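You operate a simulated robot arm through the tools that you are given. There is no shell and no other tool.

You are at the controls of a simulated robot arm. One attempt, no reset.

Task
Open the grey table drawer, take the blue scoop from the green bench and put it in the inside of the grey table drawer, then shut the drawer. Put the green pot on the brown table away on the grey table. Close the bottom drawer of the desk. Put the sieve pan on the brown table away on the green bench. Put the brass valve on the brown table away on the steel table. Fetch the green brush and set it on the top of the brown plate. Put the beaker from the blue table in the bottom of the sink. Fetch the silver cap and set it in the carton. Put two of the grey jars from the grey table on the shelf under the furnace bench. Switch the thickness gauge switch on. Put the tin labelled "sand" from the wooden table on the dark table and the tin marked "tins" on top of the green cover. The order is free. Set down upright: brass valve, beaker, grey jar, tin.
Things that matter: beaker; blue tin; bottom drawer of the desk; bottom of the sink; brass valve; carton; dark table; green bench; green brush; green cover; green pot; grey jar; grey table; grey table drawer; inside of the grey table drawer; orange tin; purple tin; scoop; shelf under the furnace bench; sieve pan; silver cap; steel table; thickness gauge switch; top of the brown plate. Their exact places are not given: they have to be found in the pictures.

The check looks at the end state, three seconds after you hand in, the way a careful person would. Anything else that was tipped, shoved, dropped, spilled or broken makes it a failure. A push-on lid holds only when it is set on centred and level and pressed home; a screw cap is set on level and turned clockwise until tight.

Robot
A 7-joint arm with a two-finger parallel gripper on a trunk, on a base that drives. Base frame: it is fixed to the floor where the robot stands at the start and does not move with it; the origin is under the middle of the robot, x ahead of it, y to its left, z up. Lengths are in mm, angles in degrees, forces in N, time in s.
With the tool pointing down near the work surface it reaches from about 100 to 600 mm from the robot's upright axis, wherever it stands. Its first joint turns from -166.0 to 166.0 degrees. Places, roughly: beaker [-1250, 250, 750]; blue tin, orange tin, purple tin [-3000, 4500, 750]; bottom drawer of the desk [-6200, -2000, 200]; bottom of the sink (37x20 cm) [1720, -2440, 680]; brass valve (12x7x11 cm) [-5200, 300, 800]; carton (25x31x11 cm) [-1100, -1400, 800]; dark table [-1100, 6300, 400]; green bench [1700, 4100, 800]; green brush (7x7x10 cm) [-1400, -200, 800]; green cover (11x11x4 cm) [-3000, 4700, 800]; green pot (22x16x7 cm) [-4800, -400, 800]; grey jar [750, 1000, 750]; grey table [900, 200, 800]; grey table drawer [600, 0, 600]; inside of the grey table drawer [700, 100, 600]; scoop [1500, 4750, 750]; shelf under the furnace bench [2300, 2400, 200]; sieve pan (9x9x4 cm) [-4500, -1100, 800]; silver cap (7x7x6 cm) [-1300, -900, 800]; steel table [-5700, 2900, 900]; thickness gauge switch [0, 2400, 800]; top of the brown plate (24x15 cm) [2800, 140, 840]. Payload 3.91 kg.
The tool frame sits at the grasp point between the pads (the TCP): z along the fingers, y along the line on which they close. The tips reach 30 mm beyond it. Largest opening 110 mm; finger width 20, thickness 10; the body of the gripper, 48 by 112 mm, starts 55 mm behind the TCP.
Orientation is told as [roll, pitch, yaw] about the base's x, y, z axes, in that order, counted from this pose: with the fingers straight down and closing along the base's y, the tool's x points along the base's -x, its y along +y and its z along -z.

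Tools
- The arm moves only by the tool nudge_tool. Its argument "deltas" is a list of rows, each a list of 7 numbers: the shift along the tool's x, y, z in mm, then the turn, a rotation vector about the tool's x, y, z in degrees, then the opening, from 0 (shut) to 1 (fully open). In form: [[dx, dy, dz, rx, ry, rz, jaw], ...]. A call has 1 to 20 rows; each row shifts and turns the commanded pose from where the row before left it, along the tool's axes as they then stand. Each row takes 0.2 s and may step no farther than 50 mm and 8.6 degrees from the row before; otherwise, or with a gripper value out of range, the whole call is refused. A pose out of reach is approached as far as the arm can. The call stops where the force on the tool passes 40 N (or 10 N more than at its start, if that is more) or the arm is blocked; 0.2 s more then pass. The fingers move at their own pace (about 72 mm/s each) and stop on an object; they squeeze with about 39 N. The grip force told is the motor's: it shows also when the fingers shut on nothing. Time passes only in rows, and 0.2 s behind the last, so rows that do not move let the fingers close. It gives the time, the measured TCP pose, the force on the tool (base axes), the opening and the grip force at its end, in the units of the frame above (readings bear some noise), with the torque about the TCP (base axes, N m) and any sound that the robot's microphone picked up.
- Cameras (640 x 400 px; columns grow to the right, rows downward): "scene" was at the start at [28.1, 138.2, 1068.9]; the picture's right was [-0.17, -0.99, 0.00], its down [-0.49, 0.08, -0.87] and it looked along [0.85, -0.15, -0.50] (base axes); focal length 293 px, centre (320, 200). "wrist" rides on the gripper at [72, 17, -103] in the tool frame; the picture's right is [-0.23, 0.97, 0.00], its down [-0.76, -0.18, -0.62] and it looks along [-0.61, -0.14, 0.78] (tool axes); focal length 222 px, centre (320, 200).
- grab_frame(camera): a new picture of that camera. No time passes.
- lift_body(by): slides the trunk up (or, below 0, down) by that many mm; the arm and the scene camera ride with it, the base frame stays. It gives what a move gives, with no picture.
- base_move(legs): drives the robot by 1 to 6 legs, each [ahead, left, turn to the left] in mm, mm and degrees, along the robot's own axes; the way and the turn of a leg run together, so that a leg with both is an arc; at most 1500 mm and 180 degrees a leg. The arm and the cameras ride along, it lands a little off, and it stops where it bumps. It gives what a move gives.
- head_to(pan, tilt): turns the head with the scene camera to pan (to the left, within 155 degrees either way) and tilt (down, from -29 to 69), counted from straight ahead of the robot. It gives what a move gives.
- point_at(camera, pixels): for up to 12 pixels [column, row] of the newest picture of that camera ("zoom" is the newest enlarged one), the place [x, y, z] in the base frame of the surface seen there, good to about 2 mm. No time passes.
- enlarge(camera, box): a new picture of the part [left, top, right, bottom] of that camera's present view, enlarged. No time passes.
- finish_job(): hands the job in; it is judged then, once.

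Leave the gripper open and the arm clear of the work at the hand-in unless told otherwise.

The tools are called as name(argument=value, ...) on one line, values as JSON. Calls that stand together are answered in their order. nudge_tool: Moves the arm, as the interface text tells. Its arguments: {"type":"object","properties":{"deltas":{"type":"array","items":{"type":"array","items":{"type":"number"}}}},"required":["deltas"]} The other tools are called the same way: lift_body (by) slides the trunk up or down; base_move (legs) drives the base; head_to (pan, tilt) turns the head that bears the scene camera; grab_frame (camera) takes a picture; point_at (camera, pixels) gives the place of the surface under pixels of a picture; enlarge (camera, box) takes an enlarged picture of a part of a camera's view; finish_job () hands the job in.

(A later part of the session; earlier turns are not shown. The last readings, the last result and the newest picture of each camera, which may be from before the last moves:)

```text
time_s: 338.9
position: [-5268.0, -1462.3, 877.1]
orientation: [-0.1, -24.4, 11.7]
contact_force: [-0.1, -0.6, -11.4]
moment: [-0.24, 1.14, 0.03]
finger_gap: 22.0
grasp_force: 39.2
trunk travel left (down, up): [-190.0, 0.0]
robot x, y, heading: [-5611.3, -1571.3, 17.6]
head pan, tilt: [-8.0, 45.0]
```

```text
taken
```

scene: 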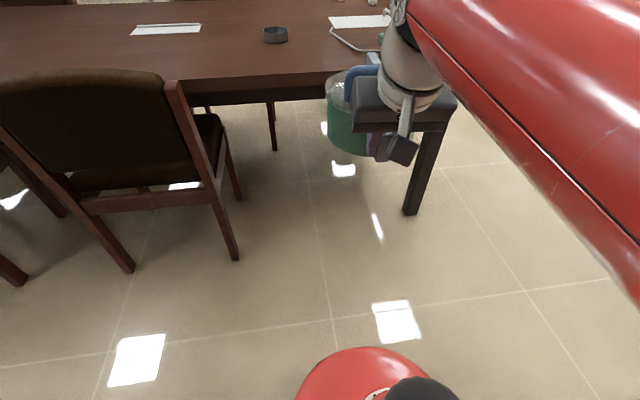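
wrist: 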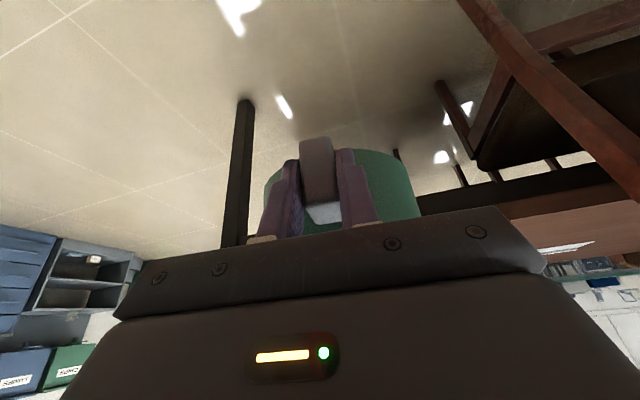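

I drive: sideways south past the table end, then east.

base_move(legs=[[0, -1072, 0], [1300, 0, 0], [1310, 0, 0]])

grab_frame(camera="wrist")

```text
time_s: 356.6
position: [-2459.2, -1707.3, 877.4]
orientation: [-0.2, -24.4, 11.5]
contact_force: [-0.3, -0.3, -11.1]
moment: [-0.25, 1.08, 0.01]
finger_gap: 21.9
grasp_force: 38.8
trunk travel left (down, up): [-190.0, 0.0]
robot x, y, heading: [-2799.3, -1813.5, 17.5]
head pan, tilt: [-8.0, 45.0]
```

```text
taken
```

wrist: 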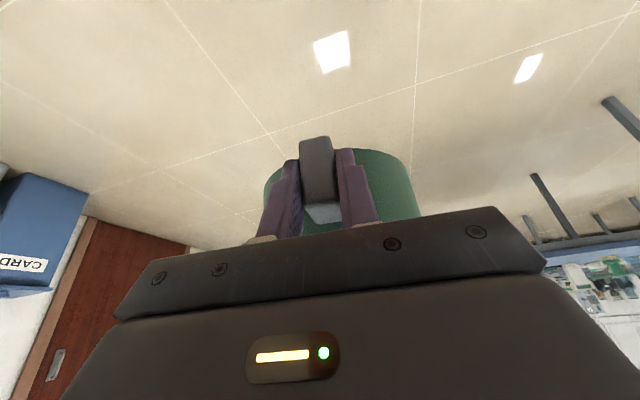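

Steady. Next: diagonal to the passage between blue and teal tables, then through it.

base_move(legs=[[614, 1000, 0], [614, 1000, 0], [780, 0, 0], [780, 0, 0]])

head_to(pan=0, tilt=25)

grab_frame(camera="scene")

grab_frame(camera="wrist")

```text
time_s: 375.7
position: [-398.0, 1029.6, 876.3]
orientation: [-0.1, -24.4, 11.6]
contact_force: [-0.3, -0.8, -10.9]
moment: [-0.22, 1.14, -0.01]
finger_gap: 22.0
grasp_force: 38.9
trunk travel left (down, up): [-190.0, 0.0]
robot x, y, heading: [-740.6, 917.6, 17.7]
head pan, tilt: [-8.0, 45.0]
```

```text
time_s: 376.6
position: [-398.3, 1029.5, 875.2]
orientation: [-0.1, -24.2, 11.6]
contact_force: [0.5, 0.3, -12.0]
moment: [-0.24, 1.13, 0.01]
finger_gap: 21.8
grasp_force: 38.5
trunk travel left (down, up): [-190.0, 0.0]
robot x, y, heading: [-735.2, 916.6, 17.4]
head pan, tilt: [0.0, 25.0]
```

```text
taken
```

scene: 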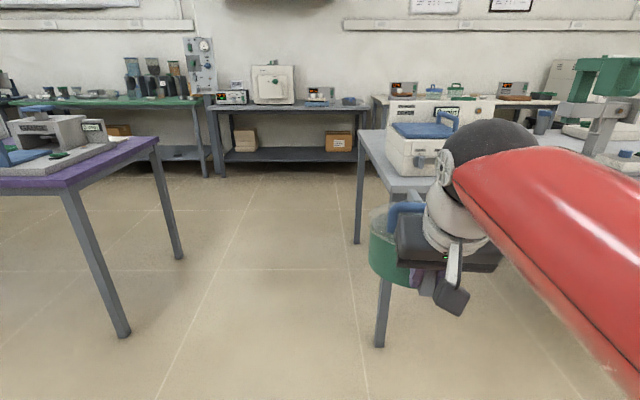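

```text
taken
```

wrist: 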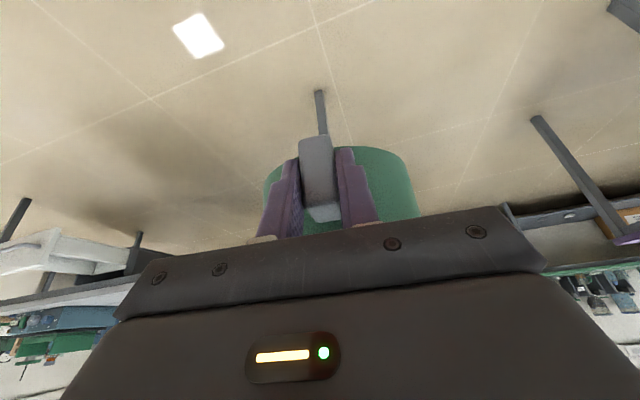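

The pot is still level. Ahead right is the grey table; I look at its surface to choose a free spot, and locate the jars.

head_to(pan=-25, tilt=15)

grab_frame(camera="scene")

head_to(pan=-5, tilt=10)

enlarge(camera="scene", box=[340, 100, 640, 290])

point_at(camera="zoom", pixels=[[60, 120], [100, 180], [120, 200], [330, 150], [250, 110]])

```text
time_s: 377.5
position: [-396.7, 1029.4, 876.4]
orientation: [-0.1, -24.5, 11.5]
contact_force: [-0.3, 0.5, -10.6]
moment: [-0.24, 1.11, 0.02]
finger_gap: 22.0
grasp_force: 39.2
trunk travel left (down, up): [-190.0, 0.0]
robot x, y, heading: [-736.7, 921.9, 17.5]
head pan, tilt: [-25.0, 15.0]
```

```text
taken
```

scene: 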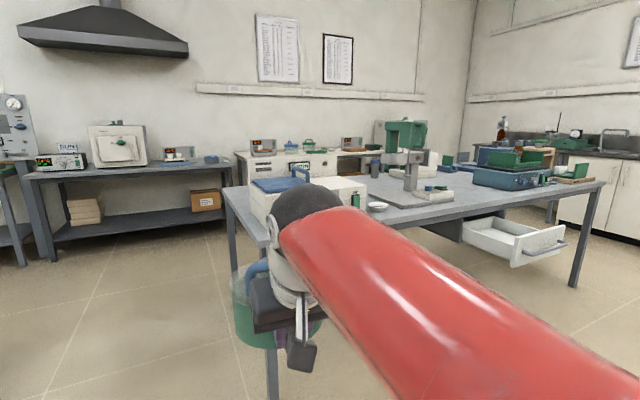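

```text
time_s: 378.3
position: [-397.2, 1028.9, 875.1]
orientation: [-0.1, -24.4, 11.5]
contact_force: [-0.2, 0.7, -10.7]
moment: [-0.2, 1.11, 0.02]
finger_gap: 21.9
grasp_force: 39.3
trunk travel left (down, up): [-190.0, 0.0]
robot x, y, heading: [-736.9, 924.3, 17.4]
head pan, tilt: [-5.0, 10.0]
```

```text
2.11 times, centred on (490, 195) of scene
```

zoom: 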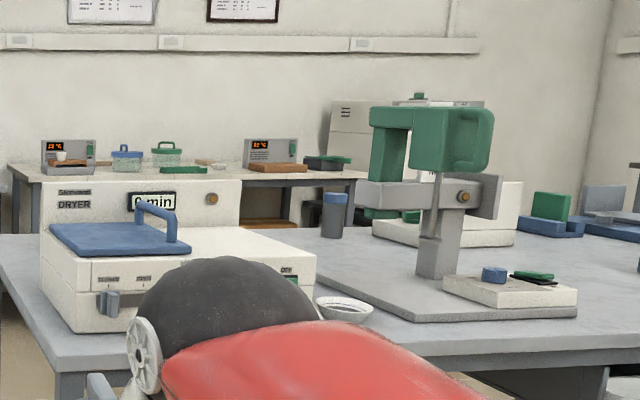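

```text
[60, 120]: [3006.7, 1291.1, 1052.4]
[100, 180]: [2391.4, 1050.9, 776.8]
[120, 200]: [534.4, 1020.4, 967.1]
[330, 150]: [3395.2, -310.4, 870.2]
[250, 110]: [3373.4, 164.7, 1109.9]
```

I retake the wider view to measure the table's left end, the jars and free areas.

head_to(pan=-20, tilt=15)

grab_frame(camera="scene")

enlarge(camera="scene", box=[160, 130, 400, 280])

point_at(camera="scene", pixels=[[185, 188], [200, 200], [190, 185], [225, 210], [300, 380], [340, 172], [333, 165], [335, 210], [175, 183], [230, 185]])

```text
time_s: 379.1
position: [-397.2, 1030.6, 875.9]
orientation: [-0.1, -24.4, 11.6]
contact_force: [0.2, 0.5, -11.1]
moment: [-0.24, 1.07, 0.0]
finger_gap: 22.0
grasp_force: 38.7
trunk travel left (down, up): [-190.0, 0.0]
robot x, y, heading: [-738.1, 921.9, 17.5]
head pan, tilt: [-20.0, 15.0]
```

```text
taken
```

scene: 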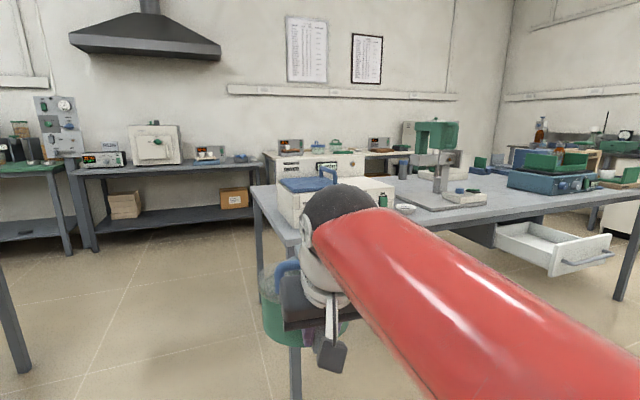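

```text
2.67 times, centred on (280, 205) of scene
```

zoom: 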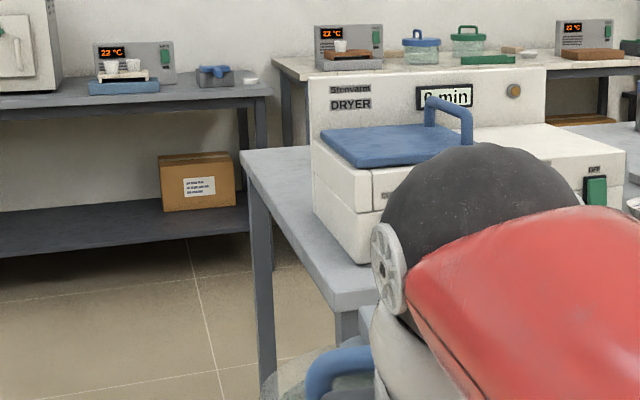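

```text
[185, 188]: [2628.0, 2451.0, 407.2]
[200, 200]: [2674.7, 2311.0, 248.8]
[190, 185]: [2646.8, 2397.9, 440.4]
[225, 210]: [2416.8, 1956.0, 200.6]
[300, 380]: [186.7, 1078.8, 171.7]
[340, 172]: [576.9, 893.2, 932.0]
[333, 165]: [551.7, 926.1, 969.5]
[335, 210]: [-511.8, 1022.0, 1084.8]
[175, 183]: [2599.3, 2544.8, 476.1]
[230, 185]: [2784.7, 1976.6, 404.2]
```

I'll use the free area right of the height gauge, above the open drawer: pot bottom (z≈829) clears everything. I drive to a spot in front of the drawer, keeping clear of it.

base_move(legs=[[370, -1239, 0.5]])

head_to(pan=5, tilt=45)

grab_frame(camera="scene")

grab_frame(camera="wrist")

```text
time_s: 385.6
position: [333.6, -27.8, 876.4]
orientation: [-0.1, -24.3, 12.8]
contact_force: [0.4, -0.9, -10.4]
moment: [-0.24, 1.11, 0.0]
finger_gap: 21.9
grasp_force: 38.5
trunk travel left (down, up): [-190.0, 0.0]
robot x, y, heading: [-7.9, -145.8, 18.5]
head pan, tilt: [-20.0, 15.0]
```

```text
time_s: 386.5
position: [333.1, -28.6, 875.6]
orientation: [-0.1, -24.3, 12.7]
contact_force: [-0.6, -0.6, -11.1]
moment: [-0.26, 1.13, -0.02]
finger_gap: 21.8
grasp_force: 38.7
trunk travel left (down, up): [-190.0, 0.0]
robot x, y, heading: [-2.4, -140.7, 18.8]
head pan, tilt: [5.0, 45.0]
```

```text
taken
```

scene: 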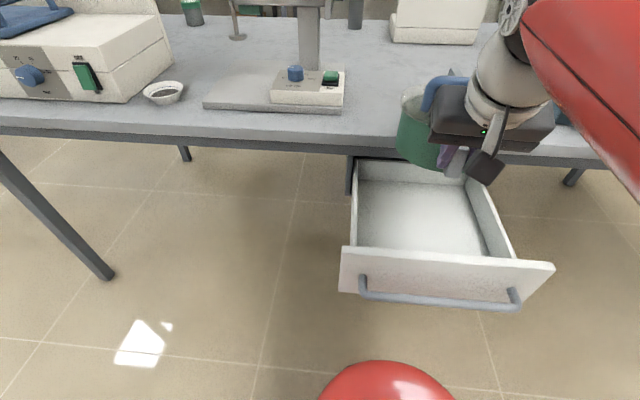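

```text
taken
```

wrist: 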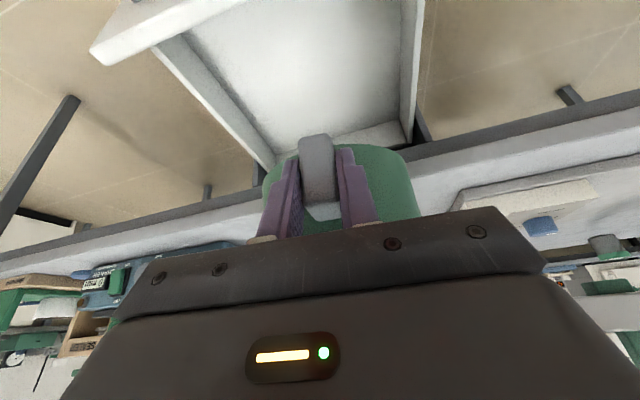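

In position. I extend the arm ~240 mm forward over the table at the same height.

nudge_tool(deltas=[[-14, 1.4, 6.2, 0, 0, 0, 0], [-22, 2.2, 10, 0, 0, 0, 0], [-27.2, 2.8, 12.3, 0, 0, 0, 0], [-27.2, 2.8, 12.3, 0, 0, 0, 0], [-27.2, 2.8, 12.3, 0, 0, 0, 0], [-27.2, 2.8, 12.3, 0, 0, 0, 0], [-27.2, 2.8, 12.3, 0, 0, 0, 0], [-22, 2.2, 10, 0, 0, 0, 0], [-14, 1.4, 6.2, 0, 0, 0, 0]])

grab_frame(camera="scene")

grab_frame(camera="wrist")

```text
time_s: 388.5
position: [551.9, 42.0, 876.0]
orientation: [-0.1, -24.3, 12.6]
contact_force: [-0.9, 0.6, -10.3]
moment: [-0.24, 1.06, -0.01]
finger_gap: 22.0
grasp_force: 38.8
trunk travel left (down, up): [-190.0, 0.0]
robot x, y, heading: [-6.0, -148.6, 18.6]
head pan, tilt: [5.0, 45.0]
```

```text
taken
```

scene: 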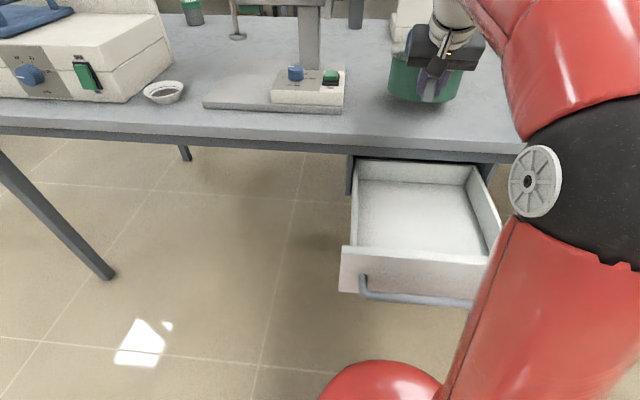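

```text
taken
```

wrist: 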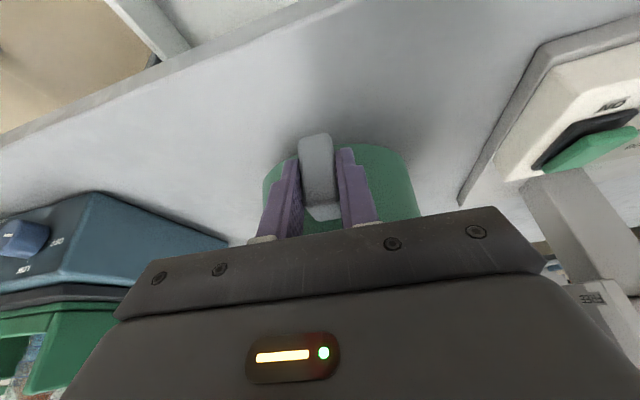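

The pot is over the free spot, teal device and gauge clear of it. I lower ~58 mm, then in small steps until it rests.

nudge_tool(deltas=[[4.1, 0, 9.1, 0, 0, 0, 0], [4.1, 0, 9.1, 0, 0, 0, 0], [4.1, 0, 9.1, 0, 0, 0, 0], [4.1, 0, 9.1, 0, 0, 0, 0], [4.1, 0, 9.1, 0, 0, 0, 0], [3, 0, 6.5, 0, 0, 0, 0]])

nudge_tool(deltas=[[0.8, 0, 1.8, 0, 0, 0, 0], [0.8, 0, 1.8, 0, 0, 0, 0], [0, 0, 0, 0, 0, 0, 0]])

```text
time_s: 389.9
position: [550.5, 42.9, 823.9]
orientation: [0.0, -25.0, 12.7]
contact_force: [0.9, 12.3, 17.7]
moment: [1.58, 0.64, 1.05]
finger_gap: 21.3
grasp_force: 39.6
trunk travel left (down, up): [-190.0, 0.0]
robot x, y, heading: [-6.4, -143.5, 18.7]
head pan, tilt: [5.0, 45.0]
```

```text
time_s: 390.7
position: [550.2, 43.1, 819.3]
orientation: [-0.1, -24.9, 12.7]
contact_force: [-1.4, 1.7, 36.7]
moment: [0.37, -0.24, 0.05]
finger_gap: 21.8
grasp_force: 39.3
trunk travel left (down, up): [-190.0, 0.0]
robot x, y, heading: [-7.8, -141.8, 18.7]
head pan, tilt: [5.0, 45.0]
```

It is down on the table (36 N upward). I relieve 3 mm, and check how level it sits before opening.

nudge_tool(deltas=[[-0.8, 0, -1.8, 0, 0, 0, 0], [-0.4, 0, -0.9, 0, 0, 0, 0], [0, 0, 0, 0, 0, 0, 0]])

enlarge(camera="scene", box=[350, 0, 510, 130])

grab_frame(camera="wrist")

```text
time_s: 391.5
position: [551.6, 43.3, 820.7]
orientation: [-0.1, -24.4, 12.7]
contact_force: [-2.7, 3.6, 24.5]
moment: [0.66, -0.9, -0.09]
finger_gap: 22.0
grasp_force: 39.0
trunk travel left (down, up): [-190.0, 0.0]
robot x, y, heading: [-4.5, -140.9, 18.4]
head pan, tilt: [5.0, 45.0]
```

```text
3.08 times, centred on (430, 65) of scene
```

zoom: 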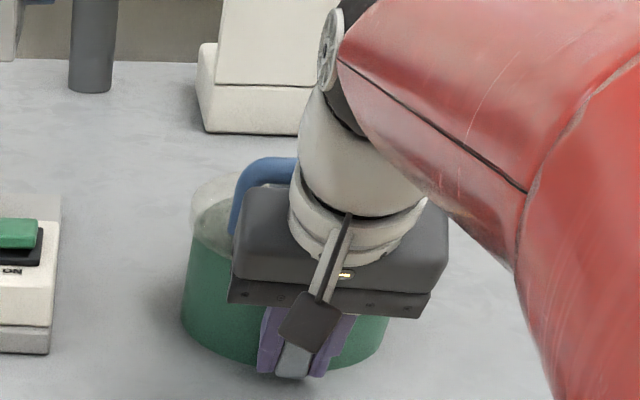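

```text
taken
```

wrist: 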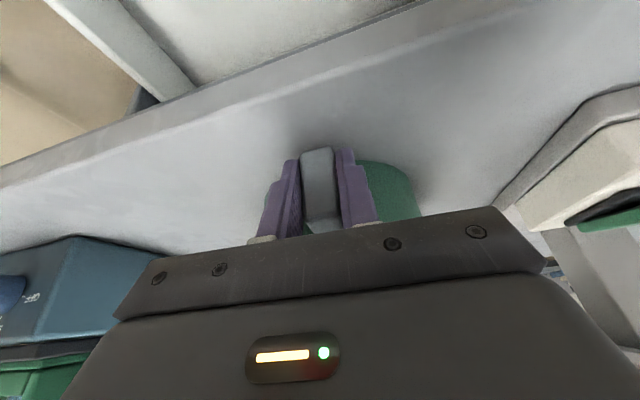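

The pot sits on the table. I open the fingers and retreat along the finger axis.

nudge_tool(deltas=[[0, 0, 0, 0, 0, 0, 0.45], [0, 0, 0, 0, 0, 0, 0.45], [0, 0, 0, 0, 0, 0, 0.45], [3, 0, -15, 0, 0, 0, 0.45], [5, 0, -25, 0, 0, 0, 0.45], [10, 0, -30, 0, 0, 0, 0.45], [20, 0, -30, 0, 0, 0, 0.45], [30, 0, -20, 0, 0, 0, 0.45]])

grab_frame(camera="scene")

grab_frame(camera="wrist")

```text
time_s: 393.3
position: [442.1, 19.7, 899.3]
orientation: [-0.1, -24.3, 12.8]
contact_force: [-0.2, -1.0, 0.7]
moment: [-0.05, 0.03, 0.01]
finger_gap: 49.7
grasp_force: 0.0
trunk travel left (down, up): [-190.0, 0.0]
robot x, y, heading: [-4.6, -144.0, 18.7]
head pan, tilt: [5.0, 45.0]
```

```text
taken
```

scene: 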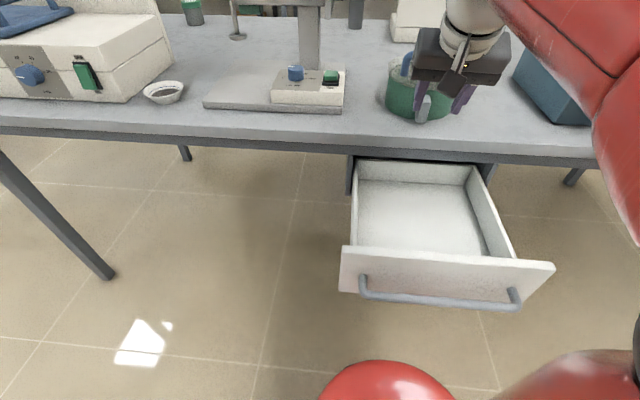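

```text
taken
```

wrist: 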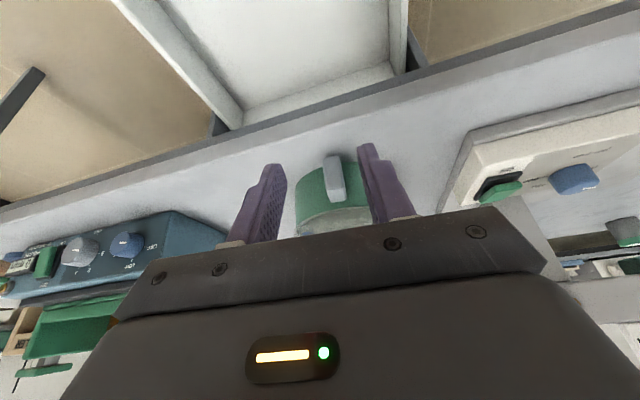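

The pot stands on the grey table with its lid on. I pull the hand back, straighten it, then check the pot and look for the grey jars.

nudge_tool(deltas=[[30, 0, -25, 0, 8.1, 0, 0.5], [30, 0, -25, 0, 8.1, 0, 0.5], [30, 0, -20, 0, 8.1, 0, 0.5], [30, 0, -15, 0, 0, 0, 0.5]])

head_to(pan=0, tilt=30)

grab_frame(camera="scene")

enlarge(camera="scene", box=[360, 100, 520, 220])

head_to(pan=30, tilt=20)

grab_frame(camera="scene")

```text
time_s: 394.3
position: [309.9, -11.4, 955.4]
orientation: [-0.2, 0.0, 12.7]
contact_force: [0.2, -0.3, -0.3]
moment: [-0.01, 0.08, -0.03]
finger_gap: 54.9
grasp_force: 0.1
trunk travel left (down, up): [-190.0, 0.0]
robot x, y, heading: [-8.4, -140.9, 18.8]
head pan, tilt: [5.0, 45.0]
```

```text
time_s: 395.1
position: [309.6, -10.3, 956.7]
orientation: [-0.1, 0.0, 12.6]
contact_force: [0.2, -0.5, 0.0]
moment: [-0.02, -0.01, 0.0]
finger_gap: 55.0
grasp_force: 0.1
trunk travel left (down, up): [-190.0, 0.0]
robot x, y, heading: [-6.3, -144.2, 18.6]
head pan, tilt: [0.0, 30.0]
```

```text
taken
```

scene: 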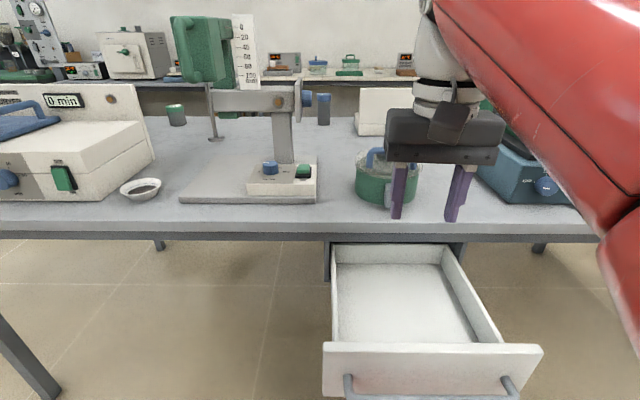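

```text
3.33 times, centred on (440, 160) of scene
```

zoom: 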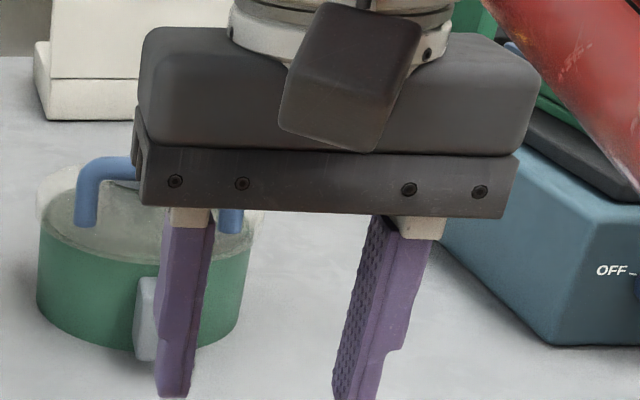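

```text
time_s: 396.0
position: [309.5, -10.3, 957.4]
orientation: [-0.1, 0.0, 12.7]
contact_force: [0.4, -0.4, -0.7]
moment: [0.02, 0.01, 0.01]
finger_gap: 54.7
grasp_force: 0.0
trunk travel left (down, up): [-190.0, 0.0]
robot x, y, heading: [-1.8, -142.4, 18.7]
head pan, tilt: [30.0, 20.0]
```

```text
taken
```

scene: 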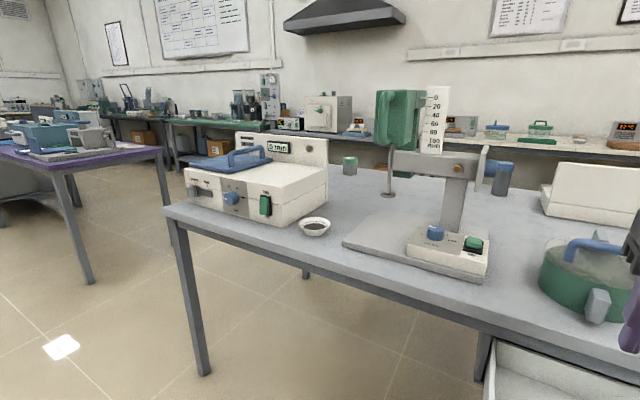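

I see two grey jars: green cap at (350,165) and blue cap at (502,178) behind the gauge. I measure them and look for others.

point_at(camera="scene", pixels=[[350, 158], [350, 168], [350, 174], [502, 165], [502, 180], [502, 192], [480, 160], [590, 200]])

enlarge(camera="scene", box=[320, 120, 540, 240])

head_to(pan=-30, tilt=20)

grab_frame(camera="scene")

```text
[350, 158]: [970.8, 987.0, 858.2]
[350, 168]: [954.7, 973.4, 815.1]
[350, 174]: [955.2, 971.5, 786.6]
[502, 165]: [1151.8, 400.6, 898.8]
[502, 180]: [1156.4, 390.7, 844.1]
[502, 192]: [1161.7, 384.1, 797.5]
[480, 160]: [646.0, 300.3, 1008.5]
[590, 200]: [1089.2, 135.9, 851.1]
```

```text
2.91 times, centred on (430, 180) of scene
```

zoom: 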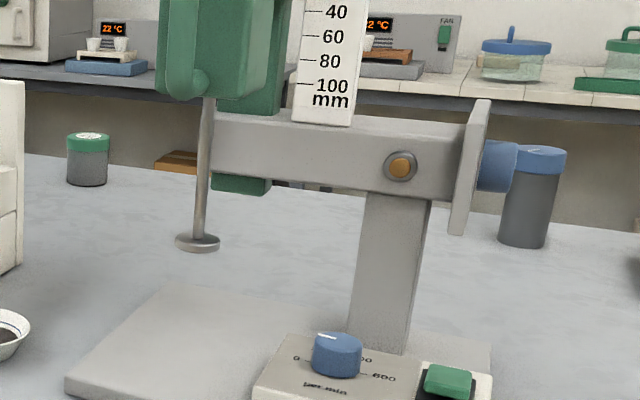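

```text
time_s: 397.3
position: [309.1, -10.8, 957.1]
orientation: [-0.1, -0.1, 12.5]
contact_force: [-0.2, 0.1, 0.2]
moment: [-0.04, 0.03, 0.04]
finger_gap: 54.9
grasp_force: 0.1
trunk travel left (down, up): [-190.0, 0.0]
robot x, y, heading: [-7.5, -140.0, 18.6]
head pan, tilt: [-30.0, 20.0]
```

```text
taken
```

scene: 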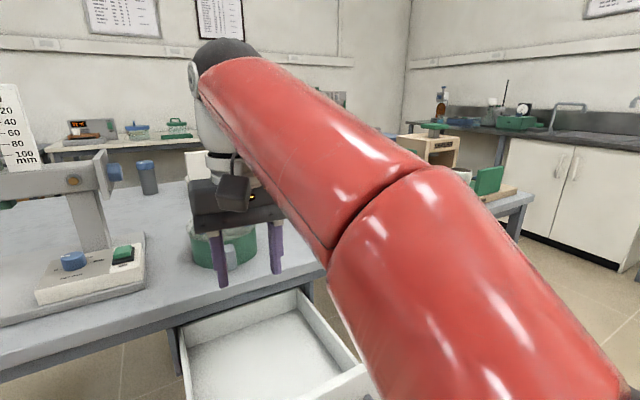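

I also want to know the space north of the grey table (purple table) before driving around. I look left.

head_to(pan=62, tilt=15)

grab_frame(camera="scene")

enlarge(camera="scene", box=[150, 100, 470, 300])

point_at(camera="scene", pixels=[[370, 180], [355, 165], [248, 175], [300, 290], [410, 230], [470, 220], [560, 350], [280, 155], [370, 152], [330, 180]])

```text
time_s: 399.0
position: [309.9, -10.4, 956.4]
orientation: [-0.1, -0.2, 12.6]
contact_force: [-0.1, -0.9, 0.4]
moment: [0.0, -0.01, -0.01]
finger_gap: 55.2
grasp_force: 0.2
trunk travel left (down, up): [-190.0, 0.0]
robot x, y, heading: [-5.2, -145.7, 18.4]
head pan, tilt: [62.0, 15.0]
```

```text
taken
```

scene: 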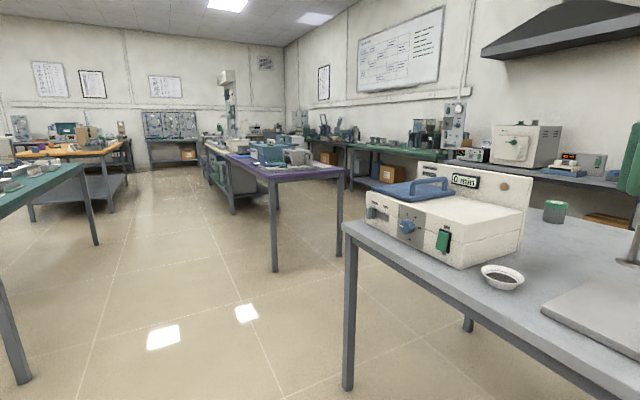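

```text
2.00 times, centred on (310, 200) of scene
```

zoom: 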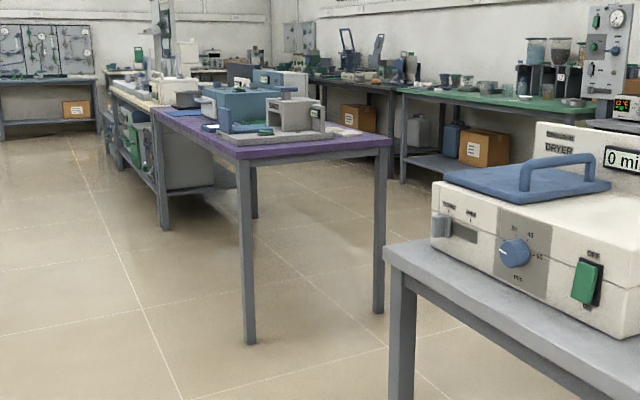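

```text
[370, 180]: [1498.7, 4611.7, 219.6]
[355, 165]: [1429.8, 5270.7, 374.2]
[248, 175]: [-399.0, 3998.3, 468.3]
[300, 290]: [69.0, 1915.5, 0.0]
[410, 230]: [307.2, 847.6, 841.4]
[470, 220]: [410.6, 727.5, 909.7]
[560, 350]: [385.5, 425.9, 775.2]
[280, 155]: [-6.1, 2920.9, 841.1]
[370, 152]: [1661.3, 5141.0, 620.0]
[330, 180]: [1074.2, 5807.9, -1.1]
```

Now the jars. I drive north past the grey table's end, through the gap to its far side, and turn to face the table from there.

base_move(legs=[[-120, 0, 0], [0, 1000, 0], [0, 540, 0], [1000, 0, 0], [840, 0, 0], [0, 0, 180]])

head_to(pan=30, tilt=25)

grab_frame(camera="scene")

```text
time_s: 423.9
position: [794.1, 1766.2, 957.2]
orientation: [-0.1, -0.1, -168.1]
contact_force: [-0.5, 0.2, -0.1]
moment: [-0.05, 0.0, 0.0]
finger_gap: 55.0
grasp_force: 0.0
trunk travel left (down, up): [-190.0, 0.0]
robot x, y, heading: [1110.9, 1897.5, -162.0]
head pan, tilt: [62.0, 15.0]
```

```text
time_s: 424.9
position: [794.6, 1765.0, 955.9]
orientation: [-0.1, -0.1, -168.0]
contact_force: [-0.6, -0.5, 0.1]
moment: [0.01, 0.03, 0.0]
finger_gap: 54.9
grasp_force: 0.0
trunk travel left (down, up): [-190.0, 0.0]
robot x, y, heading: [1108.8, 1894.1, -162.2]
head pan, tilt: [30.0, 25.0]
```

```text
taken
```

scene: 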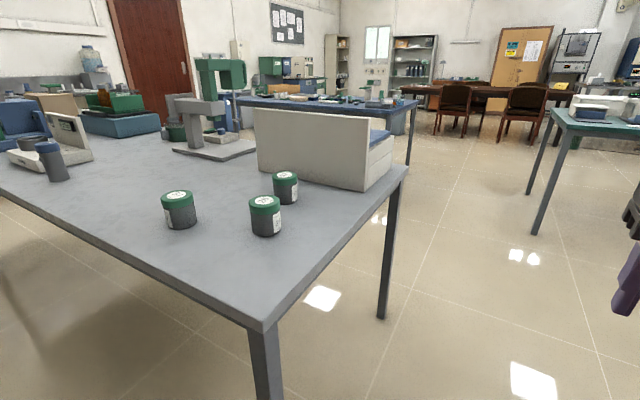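

Now I see three identical grey jars with green caps: (178,210), (265,215), (286,187). I measure them.

enlarge(camera="scene", box=[150, 150, 320, 260])

point_at(camera="scene", pixels=[[177, 196], [180, 222], [264, 202], [266, 230], [285, 176], [287, 198], [262, 325], [400, 175], [200, 260]])

```text
3.64 times, centred on (235, 205) of scene
```

zoom: 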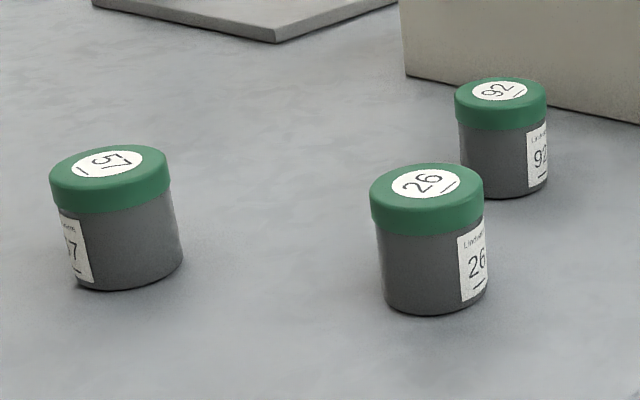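

```text
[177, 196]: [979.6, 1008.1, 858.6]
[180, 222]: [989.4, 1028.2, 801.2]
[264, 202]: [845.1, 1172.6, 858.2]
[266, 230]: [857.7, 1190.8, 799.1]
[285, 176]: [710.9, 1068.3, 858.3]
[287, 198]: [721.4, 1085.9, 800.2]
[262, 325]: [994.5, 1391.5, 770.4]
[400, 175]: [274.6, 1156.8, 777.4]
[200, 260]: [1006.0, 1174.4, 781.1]
```

Jars: #57 (976,1005), #26 (845,1170), #92 (711,1066), all z 762–860. I'll take #26 and #57. I drive to the table's north end facing #26.

base_move(legs=[[476, 157, 0], [0, 0, 90]])

head_to(pan=0, tilt=40)

grab_frame(camera="scene")

grab_frame(camera="wrist")

```text
time_s: 431.7
position: [827.8, 1282.0, 956.5]
orientation: [-0.1, -0.2, -78.6]
contact_force: [-0.1, -0.7, 1.0]
moment: [0.01, -0.02, -0.01]
finger_gap: 55.0
grasp_force: 0.0
trunk travel left (down, up): [-190.0, 0.0]
robot x, y, heading: [707.9, 1597.1, -72.5]
head pan, tilt: [30.0, 25.0]
```

```text
time_s: 432.6
position: [828.4, 1281.8, 957.0]
orientation: [-0.2, -0.2, -78.6]
contact_force: [0.0, -0.2, 0.3]
moment: [-0.03, -0.01, 0.01]
finger_gap: 55.2
grasp_force: 0.2
trunk travel left (down, up): [-190.0, 0.0]
robot x, y, heading: [702.4, 1594.6, -72.5]
head pan, tilt: [0.0, 40.0]
```

```text
taken
```

scene: 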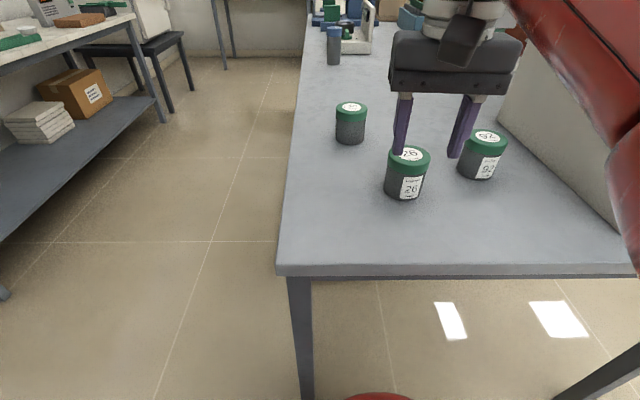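

```text
taken
```

wrist: 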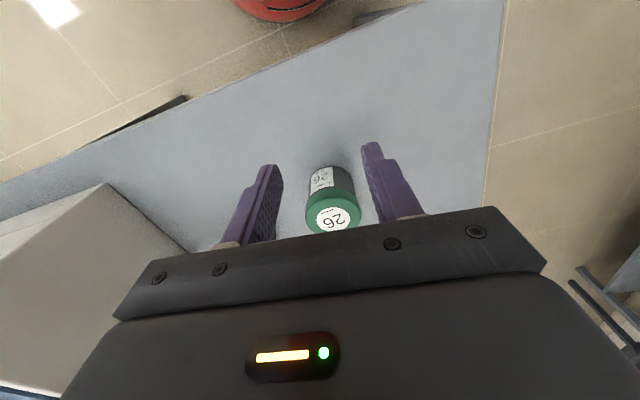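

Jar #26 is right ahead at (407,170). I measure its top centre precisely.

point_at(camera="scene", pixels=[[409, 153], [405, 190], [388, 180], [425, 180], [350, 108], [350, 140], [486, 136], [483, 175], [420, 225]])

point_at(camera="wrist", pixels=[[333, 215], [320, 220], [348, 215], [325, 175]])

```text
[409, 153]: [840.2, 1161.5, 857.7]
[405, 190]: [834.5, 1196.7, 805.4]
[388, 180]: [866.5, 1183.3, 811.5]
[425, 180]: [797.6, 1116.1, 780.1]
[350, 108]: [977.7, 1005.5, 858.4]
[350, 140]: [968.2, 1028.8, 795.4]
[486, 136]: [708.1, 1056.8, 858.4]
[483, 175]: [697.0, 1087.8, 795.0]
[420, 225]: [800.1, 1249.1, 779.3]
```

```text
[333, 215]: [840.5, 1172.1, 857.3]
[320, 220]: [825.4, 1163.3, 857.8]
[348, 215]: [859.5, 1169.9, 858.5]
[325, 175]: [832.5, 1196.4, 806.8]
```

Jar #26: top centre (840,1168), z 780–858. I tilt the hand 30° forward (useful for the low shelf) and move over the jar.

nudge_tool(deltas=[[0, 0, 0, 0, -7.5, 0, 0.9], [0, 0, 0, 0, -7.5, 0, 0.9], [0, 0, 0, 0, -7.5, 0, 0.9], [0, 0, 0, 0, -7.5, 0, 0.9], [-17.2, -2.7, 27.2, 0, 0, 0, 0.9], [-17.2, -2.7, 27.2, 0, 0, 0, 0.9], [-17.2, -2.7, 27.2, 0, 0, 0, 0.9], [-17.2, -2.7, 27.2, 0, 0, 0, 0.9]])

grab_frame(camera="wrist")

grab_frame(camera="scene")

```text
time_s: 434.4
position: [839.8, 1167.8, 896.6]
orientation: [-0.1, -30.2, -78.5]
contact_force: [0.1, 0.9, -1.1]
moment: [-0.03, 0.02, -0.01]
finger_gap: 98.9
grasp_force: 0.0
trunk travel left (down, up): [-190.0, 0.0]
robot x, y, heading: [701.3, 1599.1, -72.5]
head pan, tilt: [0.0, 40.0]
```

```text
taken
```

wrist: 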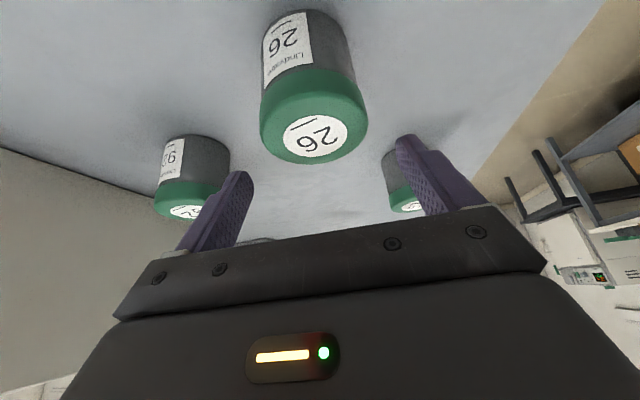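

```text
taken
```

scene: 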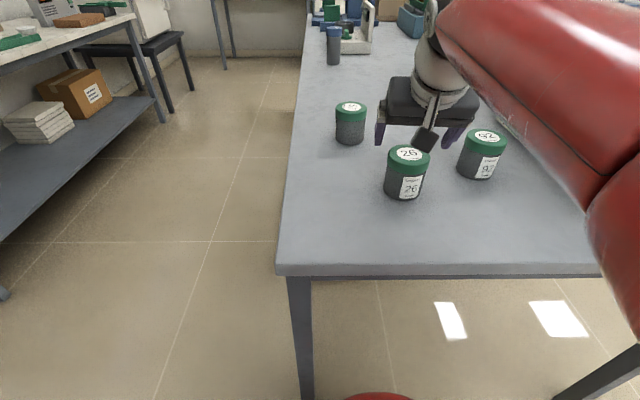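

Jar is centred between the fingers; neighbours are clear. I descend to z≈838 and close on the cap.

nudge_tool(deltas=[[9.7, 0, 16.7, 0, 0, 0, 0.9], [9.7, 0, 16.7, 0, 0, 0, 0.9], [9.7, 0, 16.7, 0, 0, 0, 0.9], [0, 0, 0, 0, 0, 0, 0], [0, 0, 0, 0, 0, 0, 0], [0, 0, 0, 0, 0, 0, 0], [0, 0, 0, 0, 0, 0, 0], [0, 0, 0, 0, 0, 0, 0]])

nudge_tool(deltas=[[-1.5, 0, -2.6, 0, 0, 0, 0], [-2.5, 0, -4.3, 0, 0, 0, 0], [-5, 0, -8.6, 0, 0, 0, 0], [-7.5, 0, -13, 0, 0, 0, 0]])

grab_frame(camera="wrist")

```text
time_s: 436.2
position: [840.4, 1167.2, 838.7]
orientation: [-0.2, -30.1, -78.5]
contact_force: [0.7, 0.3, 0.9]
moment: [-0.01, -0.12, -0.02]
finger_gap: 70.4
grasp_force: 39.3
trunk travel left (down, up): [-190.0, 0.0]
robot x, y, heading: [701.8, 1596.5, -72.7]
head pan, tilt: [0.0, 40.0]
```

```text
time_s: 437.2
position: [840.5, 1166.3, 872.0]
orientation: [-0.2, -30.2, -78.6]
contact_force: [0.1, -0.5, -3.9]
moment: [0.02, -0.03, -0.01]
finger_gap: 70.1
grasp_force: 39.0
trunk travel left (down, up): [-190.0, 0.0]
robot x, y, heading: [703.1, 1595.5, -72.4]
head pan, tilt: [0.0, 40.0]
```

```text
taken
```

wrist: 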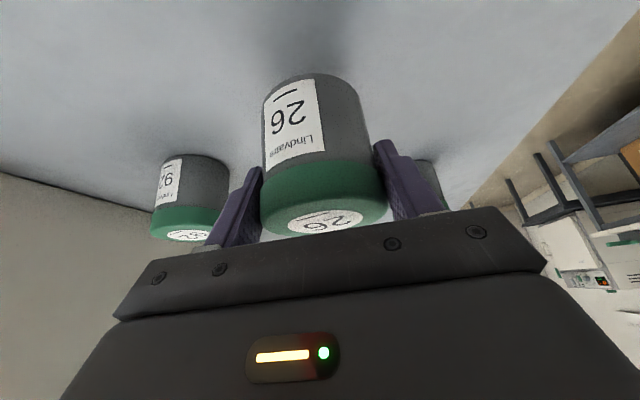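

Held (70 mm, 3.9 N). I raise and retract, then turn toward the furnace bench to inspect its shelf.

nudge_tool(deltas=[[-10, 0, -17, 0, 0, 0, 0], [-10, 0, -17, 0, 0, 0, 0], [17, 0, -10, 0, 0, 0, 0], [26, 0, -15, 0, 0, 0, 0], [26, 0, -15, 0, 0, 0, 0], [26, 0, -15, 0, 0, 0, 0]])

base_move(legs=[[-150, 0, 0], [0, 0, 90]])

head_to(pan=5, tilt=25)

grab_frame(camera="scene")

```text
time_s: 438.6
position: [818.5, 1274.2, 911.7]
orientation: [0.0, -30.0, -78.5]
contact_force: [0.1, -0.5, -3.3]
moment: [0.03, 0.01, 0.0]
finger_gap: 70.3
grasp_force: 39.0
trunk travel left (down, up): [-190.0, 0.0]
robot x, y, heading: [701.2, 1596.8, -72.5]
head pan, tilt: [0.0, 40.0]
```

```text
time_s: 443.8
position: [981.2, 1858.0, 912.4]
orientation: [-0.1, -30.1, 11.8]
contact_force: [0.6, -0.3, -1.2]
moment: [-0.02, 0.0, 0.01]
finger_gap: 70.1
grasp_force: 38.3
trunk travel left (down, up): [-190.0, 0.0]
robot x, y, heading: [659.0, 1737.9, 17.6]
head pan, tilt: [0.0, 40.0]
```

```text
time_s: 444.6
position: [980.1, 1858.6, 912.5]
orientation: [0.0, -30.2, 11.9]
contact_force: [0.0, 0.2, -2.7]
moment: [0.01, 0.0, -0.02]
finger_gap: 70.4
grasp_force: 39.4
trunk travel left (down, up): [-190.0, 0.0]
robot x, y, heading: [657.9, 1742.6, 17.8]
head pan, tilt: [5.0, 25.0]
```

```text
taken
```

scene: 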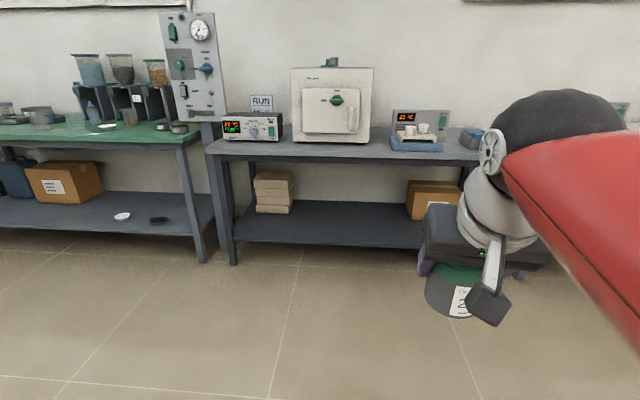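

The furnace bench shelf is free between the paper stack (272,190) and the box (430,195). I measure the shelf and the bench above.

point_at(camera="scene", pixels=[[340, 215], [340, 235], [340, 243], [300, 225], [390, 230], [340, 160], [340, 172], [290, 205], [405, 200], [235, 262], [330, 205], [420, 235]])

enlarge(camera="scene", box=[200, 120, 500, 280])

```text
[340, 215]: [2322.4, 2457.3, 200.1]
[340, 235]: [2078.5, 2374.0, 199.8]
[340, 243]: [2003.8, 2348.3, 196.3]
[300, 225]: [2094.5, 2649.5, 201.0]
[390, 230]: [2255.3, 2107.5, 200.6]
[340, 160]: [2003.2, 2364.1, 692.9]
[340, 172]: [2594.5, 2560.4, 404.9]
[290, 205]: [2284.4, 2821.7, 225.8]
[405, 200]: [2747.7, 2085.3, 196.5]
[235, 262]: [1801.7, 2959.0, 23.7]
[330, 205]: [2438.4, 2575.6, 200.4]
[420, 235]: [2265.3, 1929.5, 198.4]
```

```text
2.13 times, centred on (350, 200) of scene
```

zoom: 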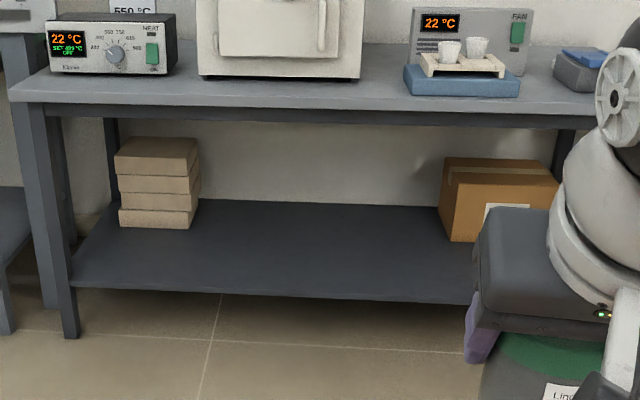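

Shelf z=200, front edge at f≈2635, bench apron underside ≈670. I drive to 200 mm short of the final spot, then lower the trunk and arm there in free space.

base_move(legs=[[870, 174, 0]])

lift_body(by=-190)

nudge_tool(deltas=[[10, 0, 17, 0, 0, 0, 0], [15, 0, 26, 0, 0, 0, 0], [20, 0, 34.6, 0, 0, 0, 0], [20, 0, 34.6, 0, 0, 0, 0], [20, 0, 34.6, 0, 0, 0, 0], [20, 0, 34.6, 0, 0, 0, 0], [20, 0, 34.6, 0, 0, 0, 0], [20, 0, 34.6, 0, 0, 0, 0], [15, 0, 26, 0, 0, 0, 0], [0, 0, 10, 0, 0, 0, 0]])

grab_frame(camera="scene")

grab_frame(camera="wrist")

```text
time_s: 449.3
position: [1749.9, 2298.6, 911.1]
orientation: [-0.1, -30.2, 12.6]
contact_force: [-0.4, -0.6, -2.4]
moment: [0.01, 0.01, -0.01]
finger_gap: 70.1
grasp_force: 39.0
trunk travel left (down, up): [-190.0, 0.0]
robot x, y, heading: [1426.8, 2176.8, 18.6]
head pan, tilt: [5.0, 25.0]
```

```text
time_s: 451.4
position: [1749.5, 2297.4, 722.6]
orientation: [-0.1, -30.1, 12.5]
contact_force: [1.0, -0.4, -2.3]
moment: [-0.02, 0.0, 0.0]
finger_gap: 70.2
grasp_force: 39.3
trunk travel left (down, up): [0.0, 190.0]
robot x, y, heading: [1426.4, 2172.7, 18.2]
head pan, tilt: [5.0, 25.0]
```

```text
time_s: 453.6
position: [1792.5, 2318.3, 427.7]
orientation: [-0.1, -30.0, 12.4]
contact_force: [-0.6, -0.2, -3.1]
moment: [-0.01, 0.0, 0.01]
finger_gap: 70.2
grasp_force: 39.4
out of reach, approached as far as the arm can: row 7, 8, 9
trunk travel left (down, up): [0.0, 190.0]
robot x, y, heading: [1427.3, 2180.6, 18.8]
head pan, tilt: [5.0, 25.0]
```

```text
taken
```

scene: 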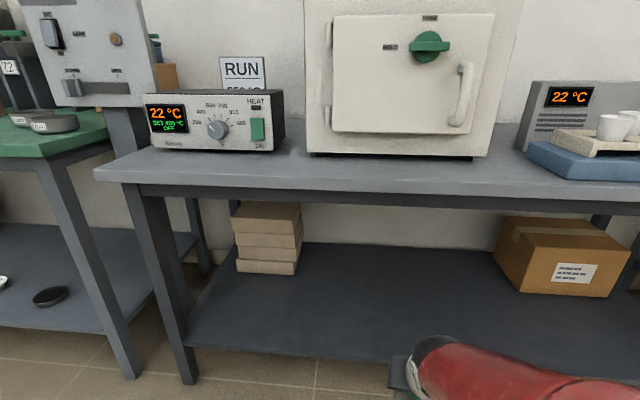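

```text
taken
```

wrist: 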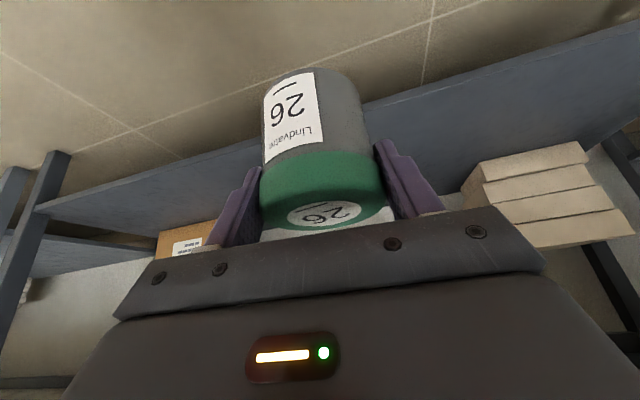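

At z=428; I continue down-forward along the finger axis to z≈288.

nudge_tool(deltas=[[0, 0, 20, 0, 0, 0, 0], [0, 0, 32, 0, 0, 0, 0], [0, 0, 32, 0, 0, 0, 0], [0, 0, 32, 0, 0, 0, 0], [0, 0, 30, 0, 0, 0, 0], [0, 0, 15, 0, 0, 0, 0]])

grab_frame(camera="scene")

grab_frame(camera="wrist")

```text
time_s: 455.0
position: [1870.9, 2333.8, 288.6]
orientation: [-0.1, -30.1, 12.5]
contact_force: [-0.5, -0.4, -3.5]
moment: [0.02, 0.0, 0.02]
finger_gap: 70.2
grasp_force: 39.0
trunk travel left (down, up): [0.0, 190.0]
robot x, y, heading: [1428.0, 2176.5, 18.4]
head pan, tilt: [5.0, 25.0]
```

```text
taken
```

scene: 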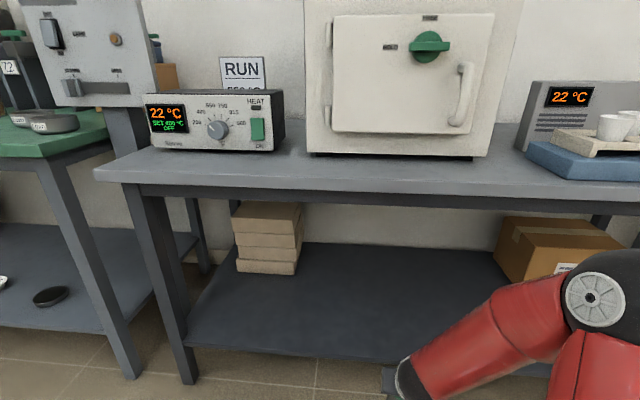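

```text
taken
```

wrist: 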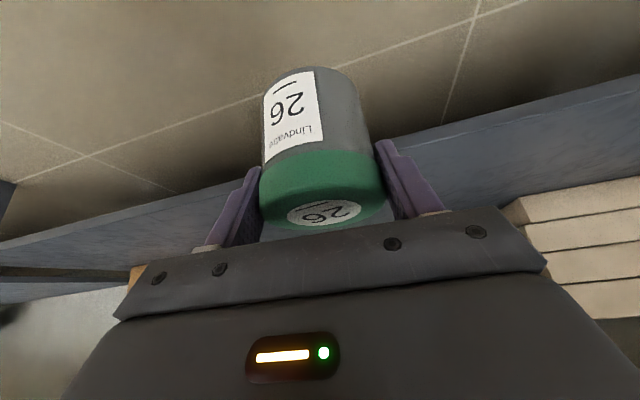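

Jar bottom is 30 mm above shelf level. Before driving in, I check where my elbow is relative to the bench front.

point_at(camera="scene", pixels=[[595, 298], [570, 275], [520, 300], [420, 375], [400, 390], [540, 340]])

```text
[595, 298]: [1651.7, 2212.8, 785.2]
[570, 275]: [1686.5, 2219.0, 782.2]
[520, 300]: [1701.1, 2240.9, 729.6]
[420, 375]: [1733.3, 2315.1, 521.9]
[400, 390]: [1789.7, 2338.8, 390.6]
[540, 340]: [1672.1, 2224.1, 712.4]
```

Elbow stays ~60 mm in front of the bench after the move, the forearm passes well under the apron. I drive ahead 225 mm.

base_move(legs=[[225, 0, 0]])

grab_frame(camera="wrist")

head_to(pan=-5, tilt=45)

grab_frame(camera="scene")

```text
time_s: 456.7
position: [2085.1, 2403.9, 288.9]
orientation: [-0.1, -30.1, 12.6]
contact_force: [0.4, 0.5, -2.8]
moment: [0.0, -0.01, -0.02]
finger_gap: 70.0
grasp_force: 39.2
trunk travel left (down, up): [0.0, 190.0]
robot x, y, heading: [1640.8, 2249.1, 18.3]
head pan, tilt: [5.0, 25.0]
```

```text
taken
```

wrist: 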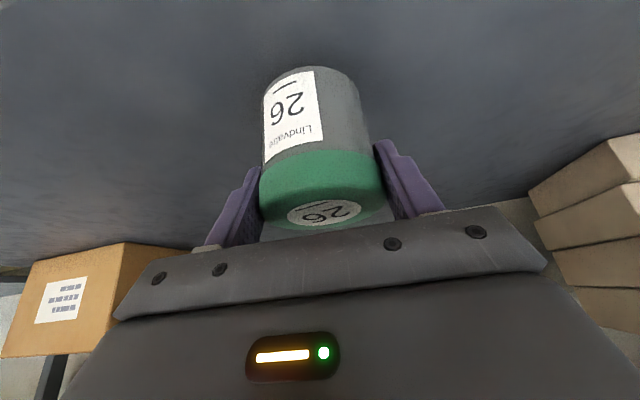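

```text
time_s: 457.5
position: [2084.9, 2405.0, 289.6]
orientation: [-0.1, -30.0, 12.5]
contact_force: [0.5, 0.4, -3.9]
moment: [-0.01, 0.0, -0.04]
finger_gap: 70.6
grasp_force: 38.9
trunk travel left (down, up): [0.0, 190.0]
robot x, y, heading: [1640.3, 2252.4, 18.5]
head pan, tilt: [-5.0, 45.0]
```

```text
taken
```

scene: 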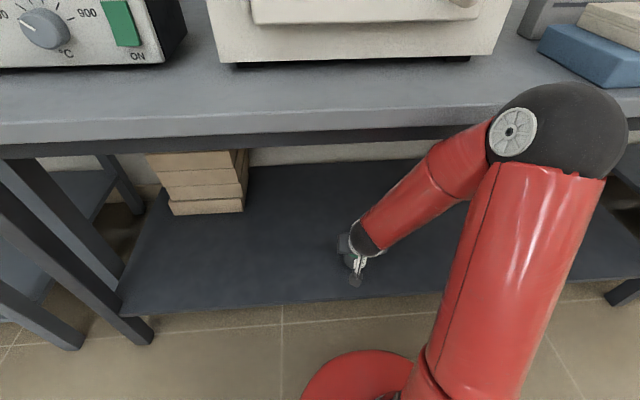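

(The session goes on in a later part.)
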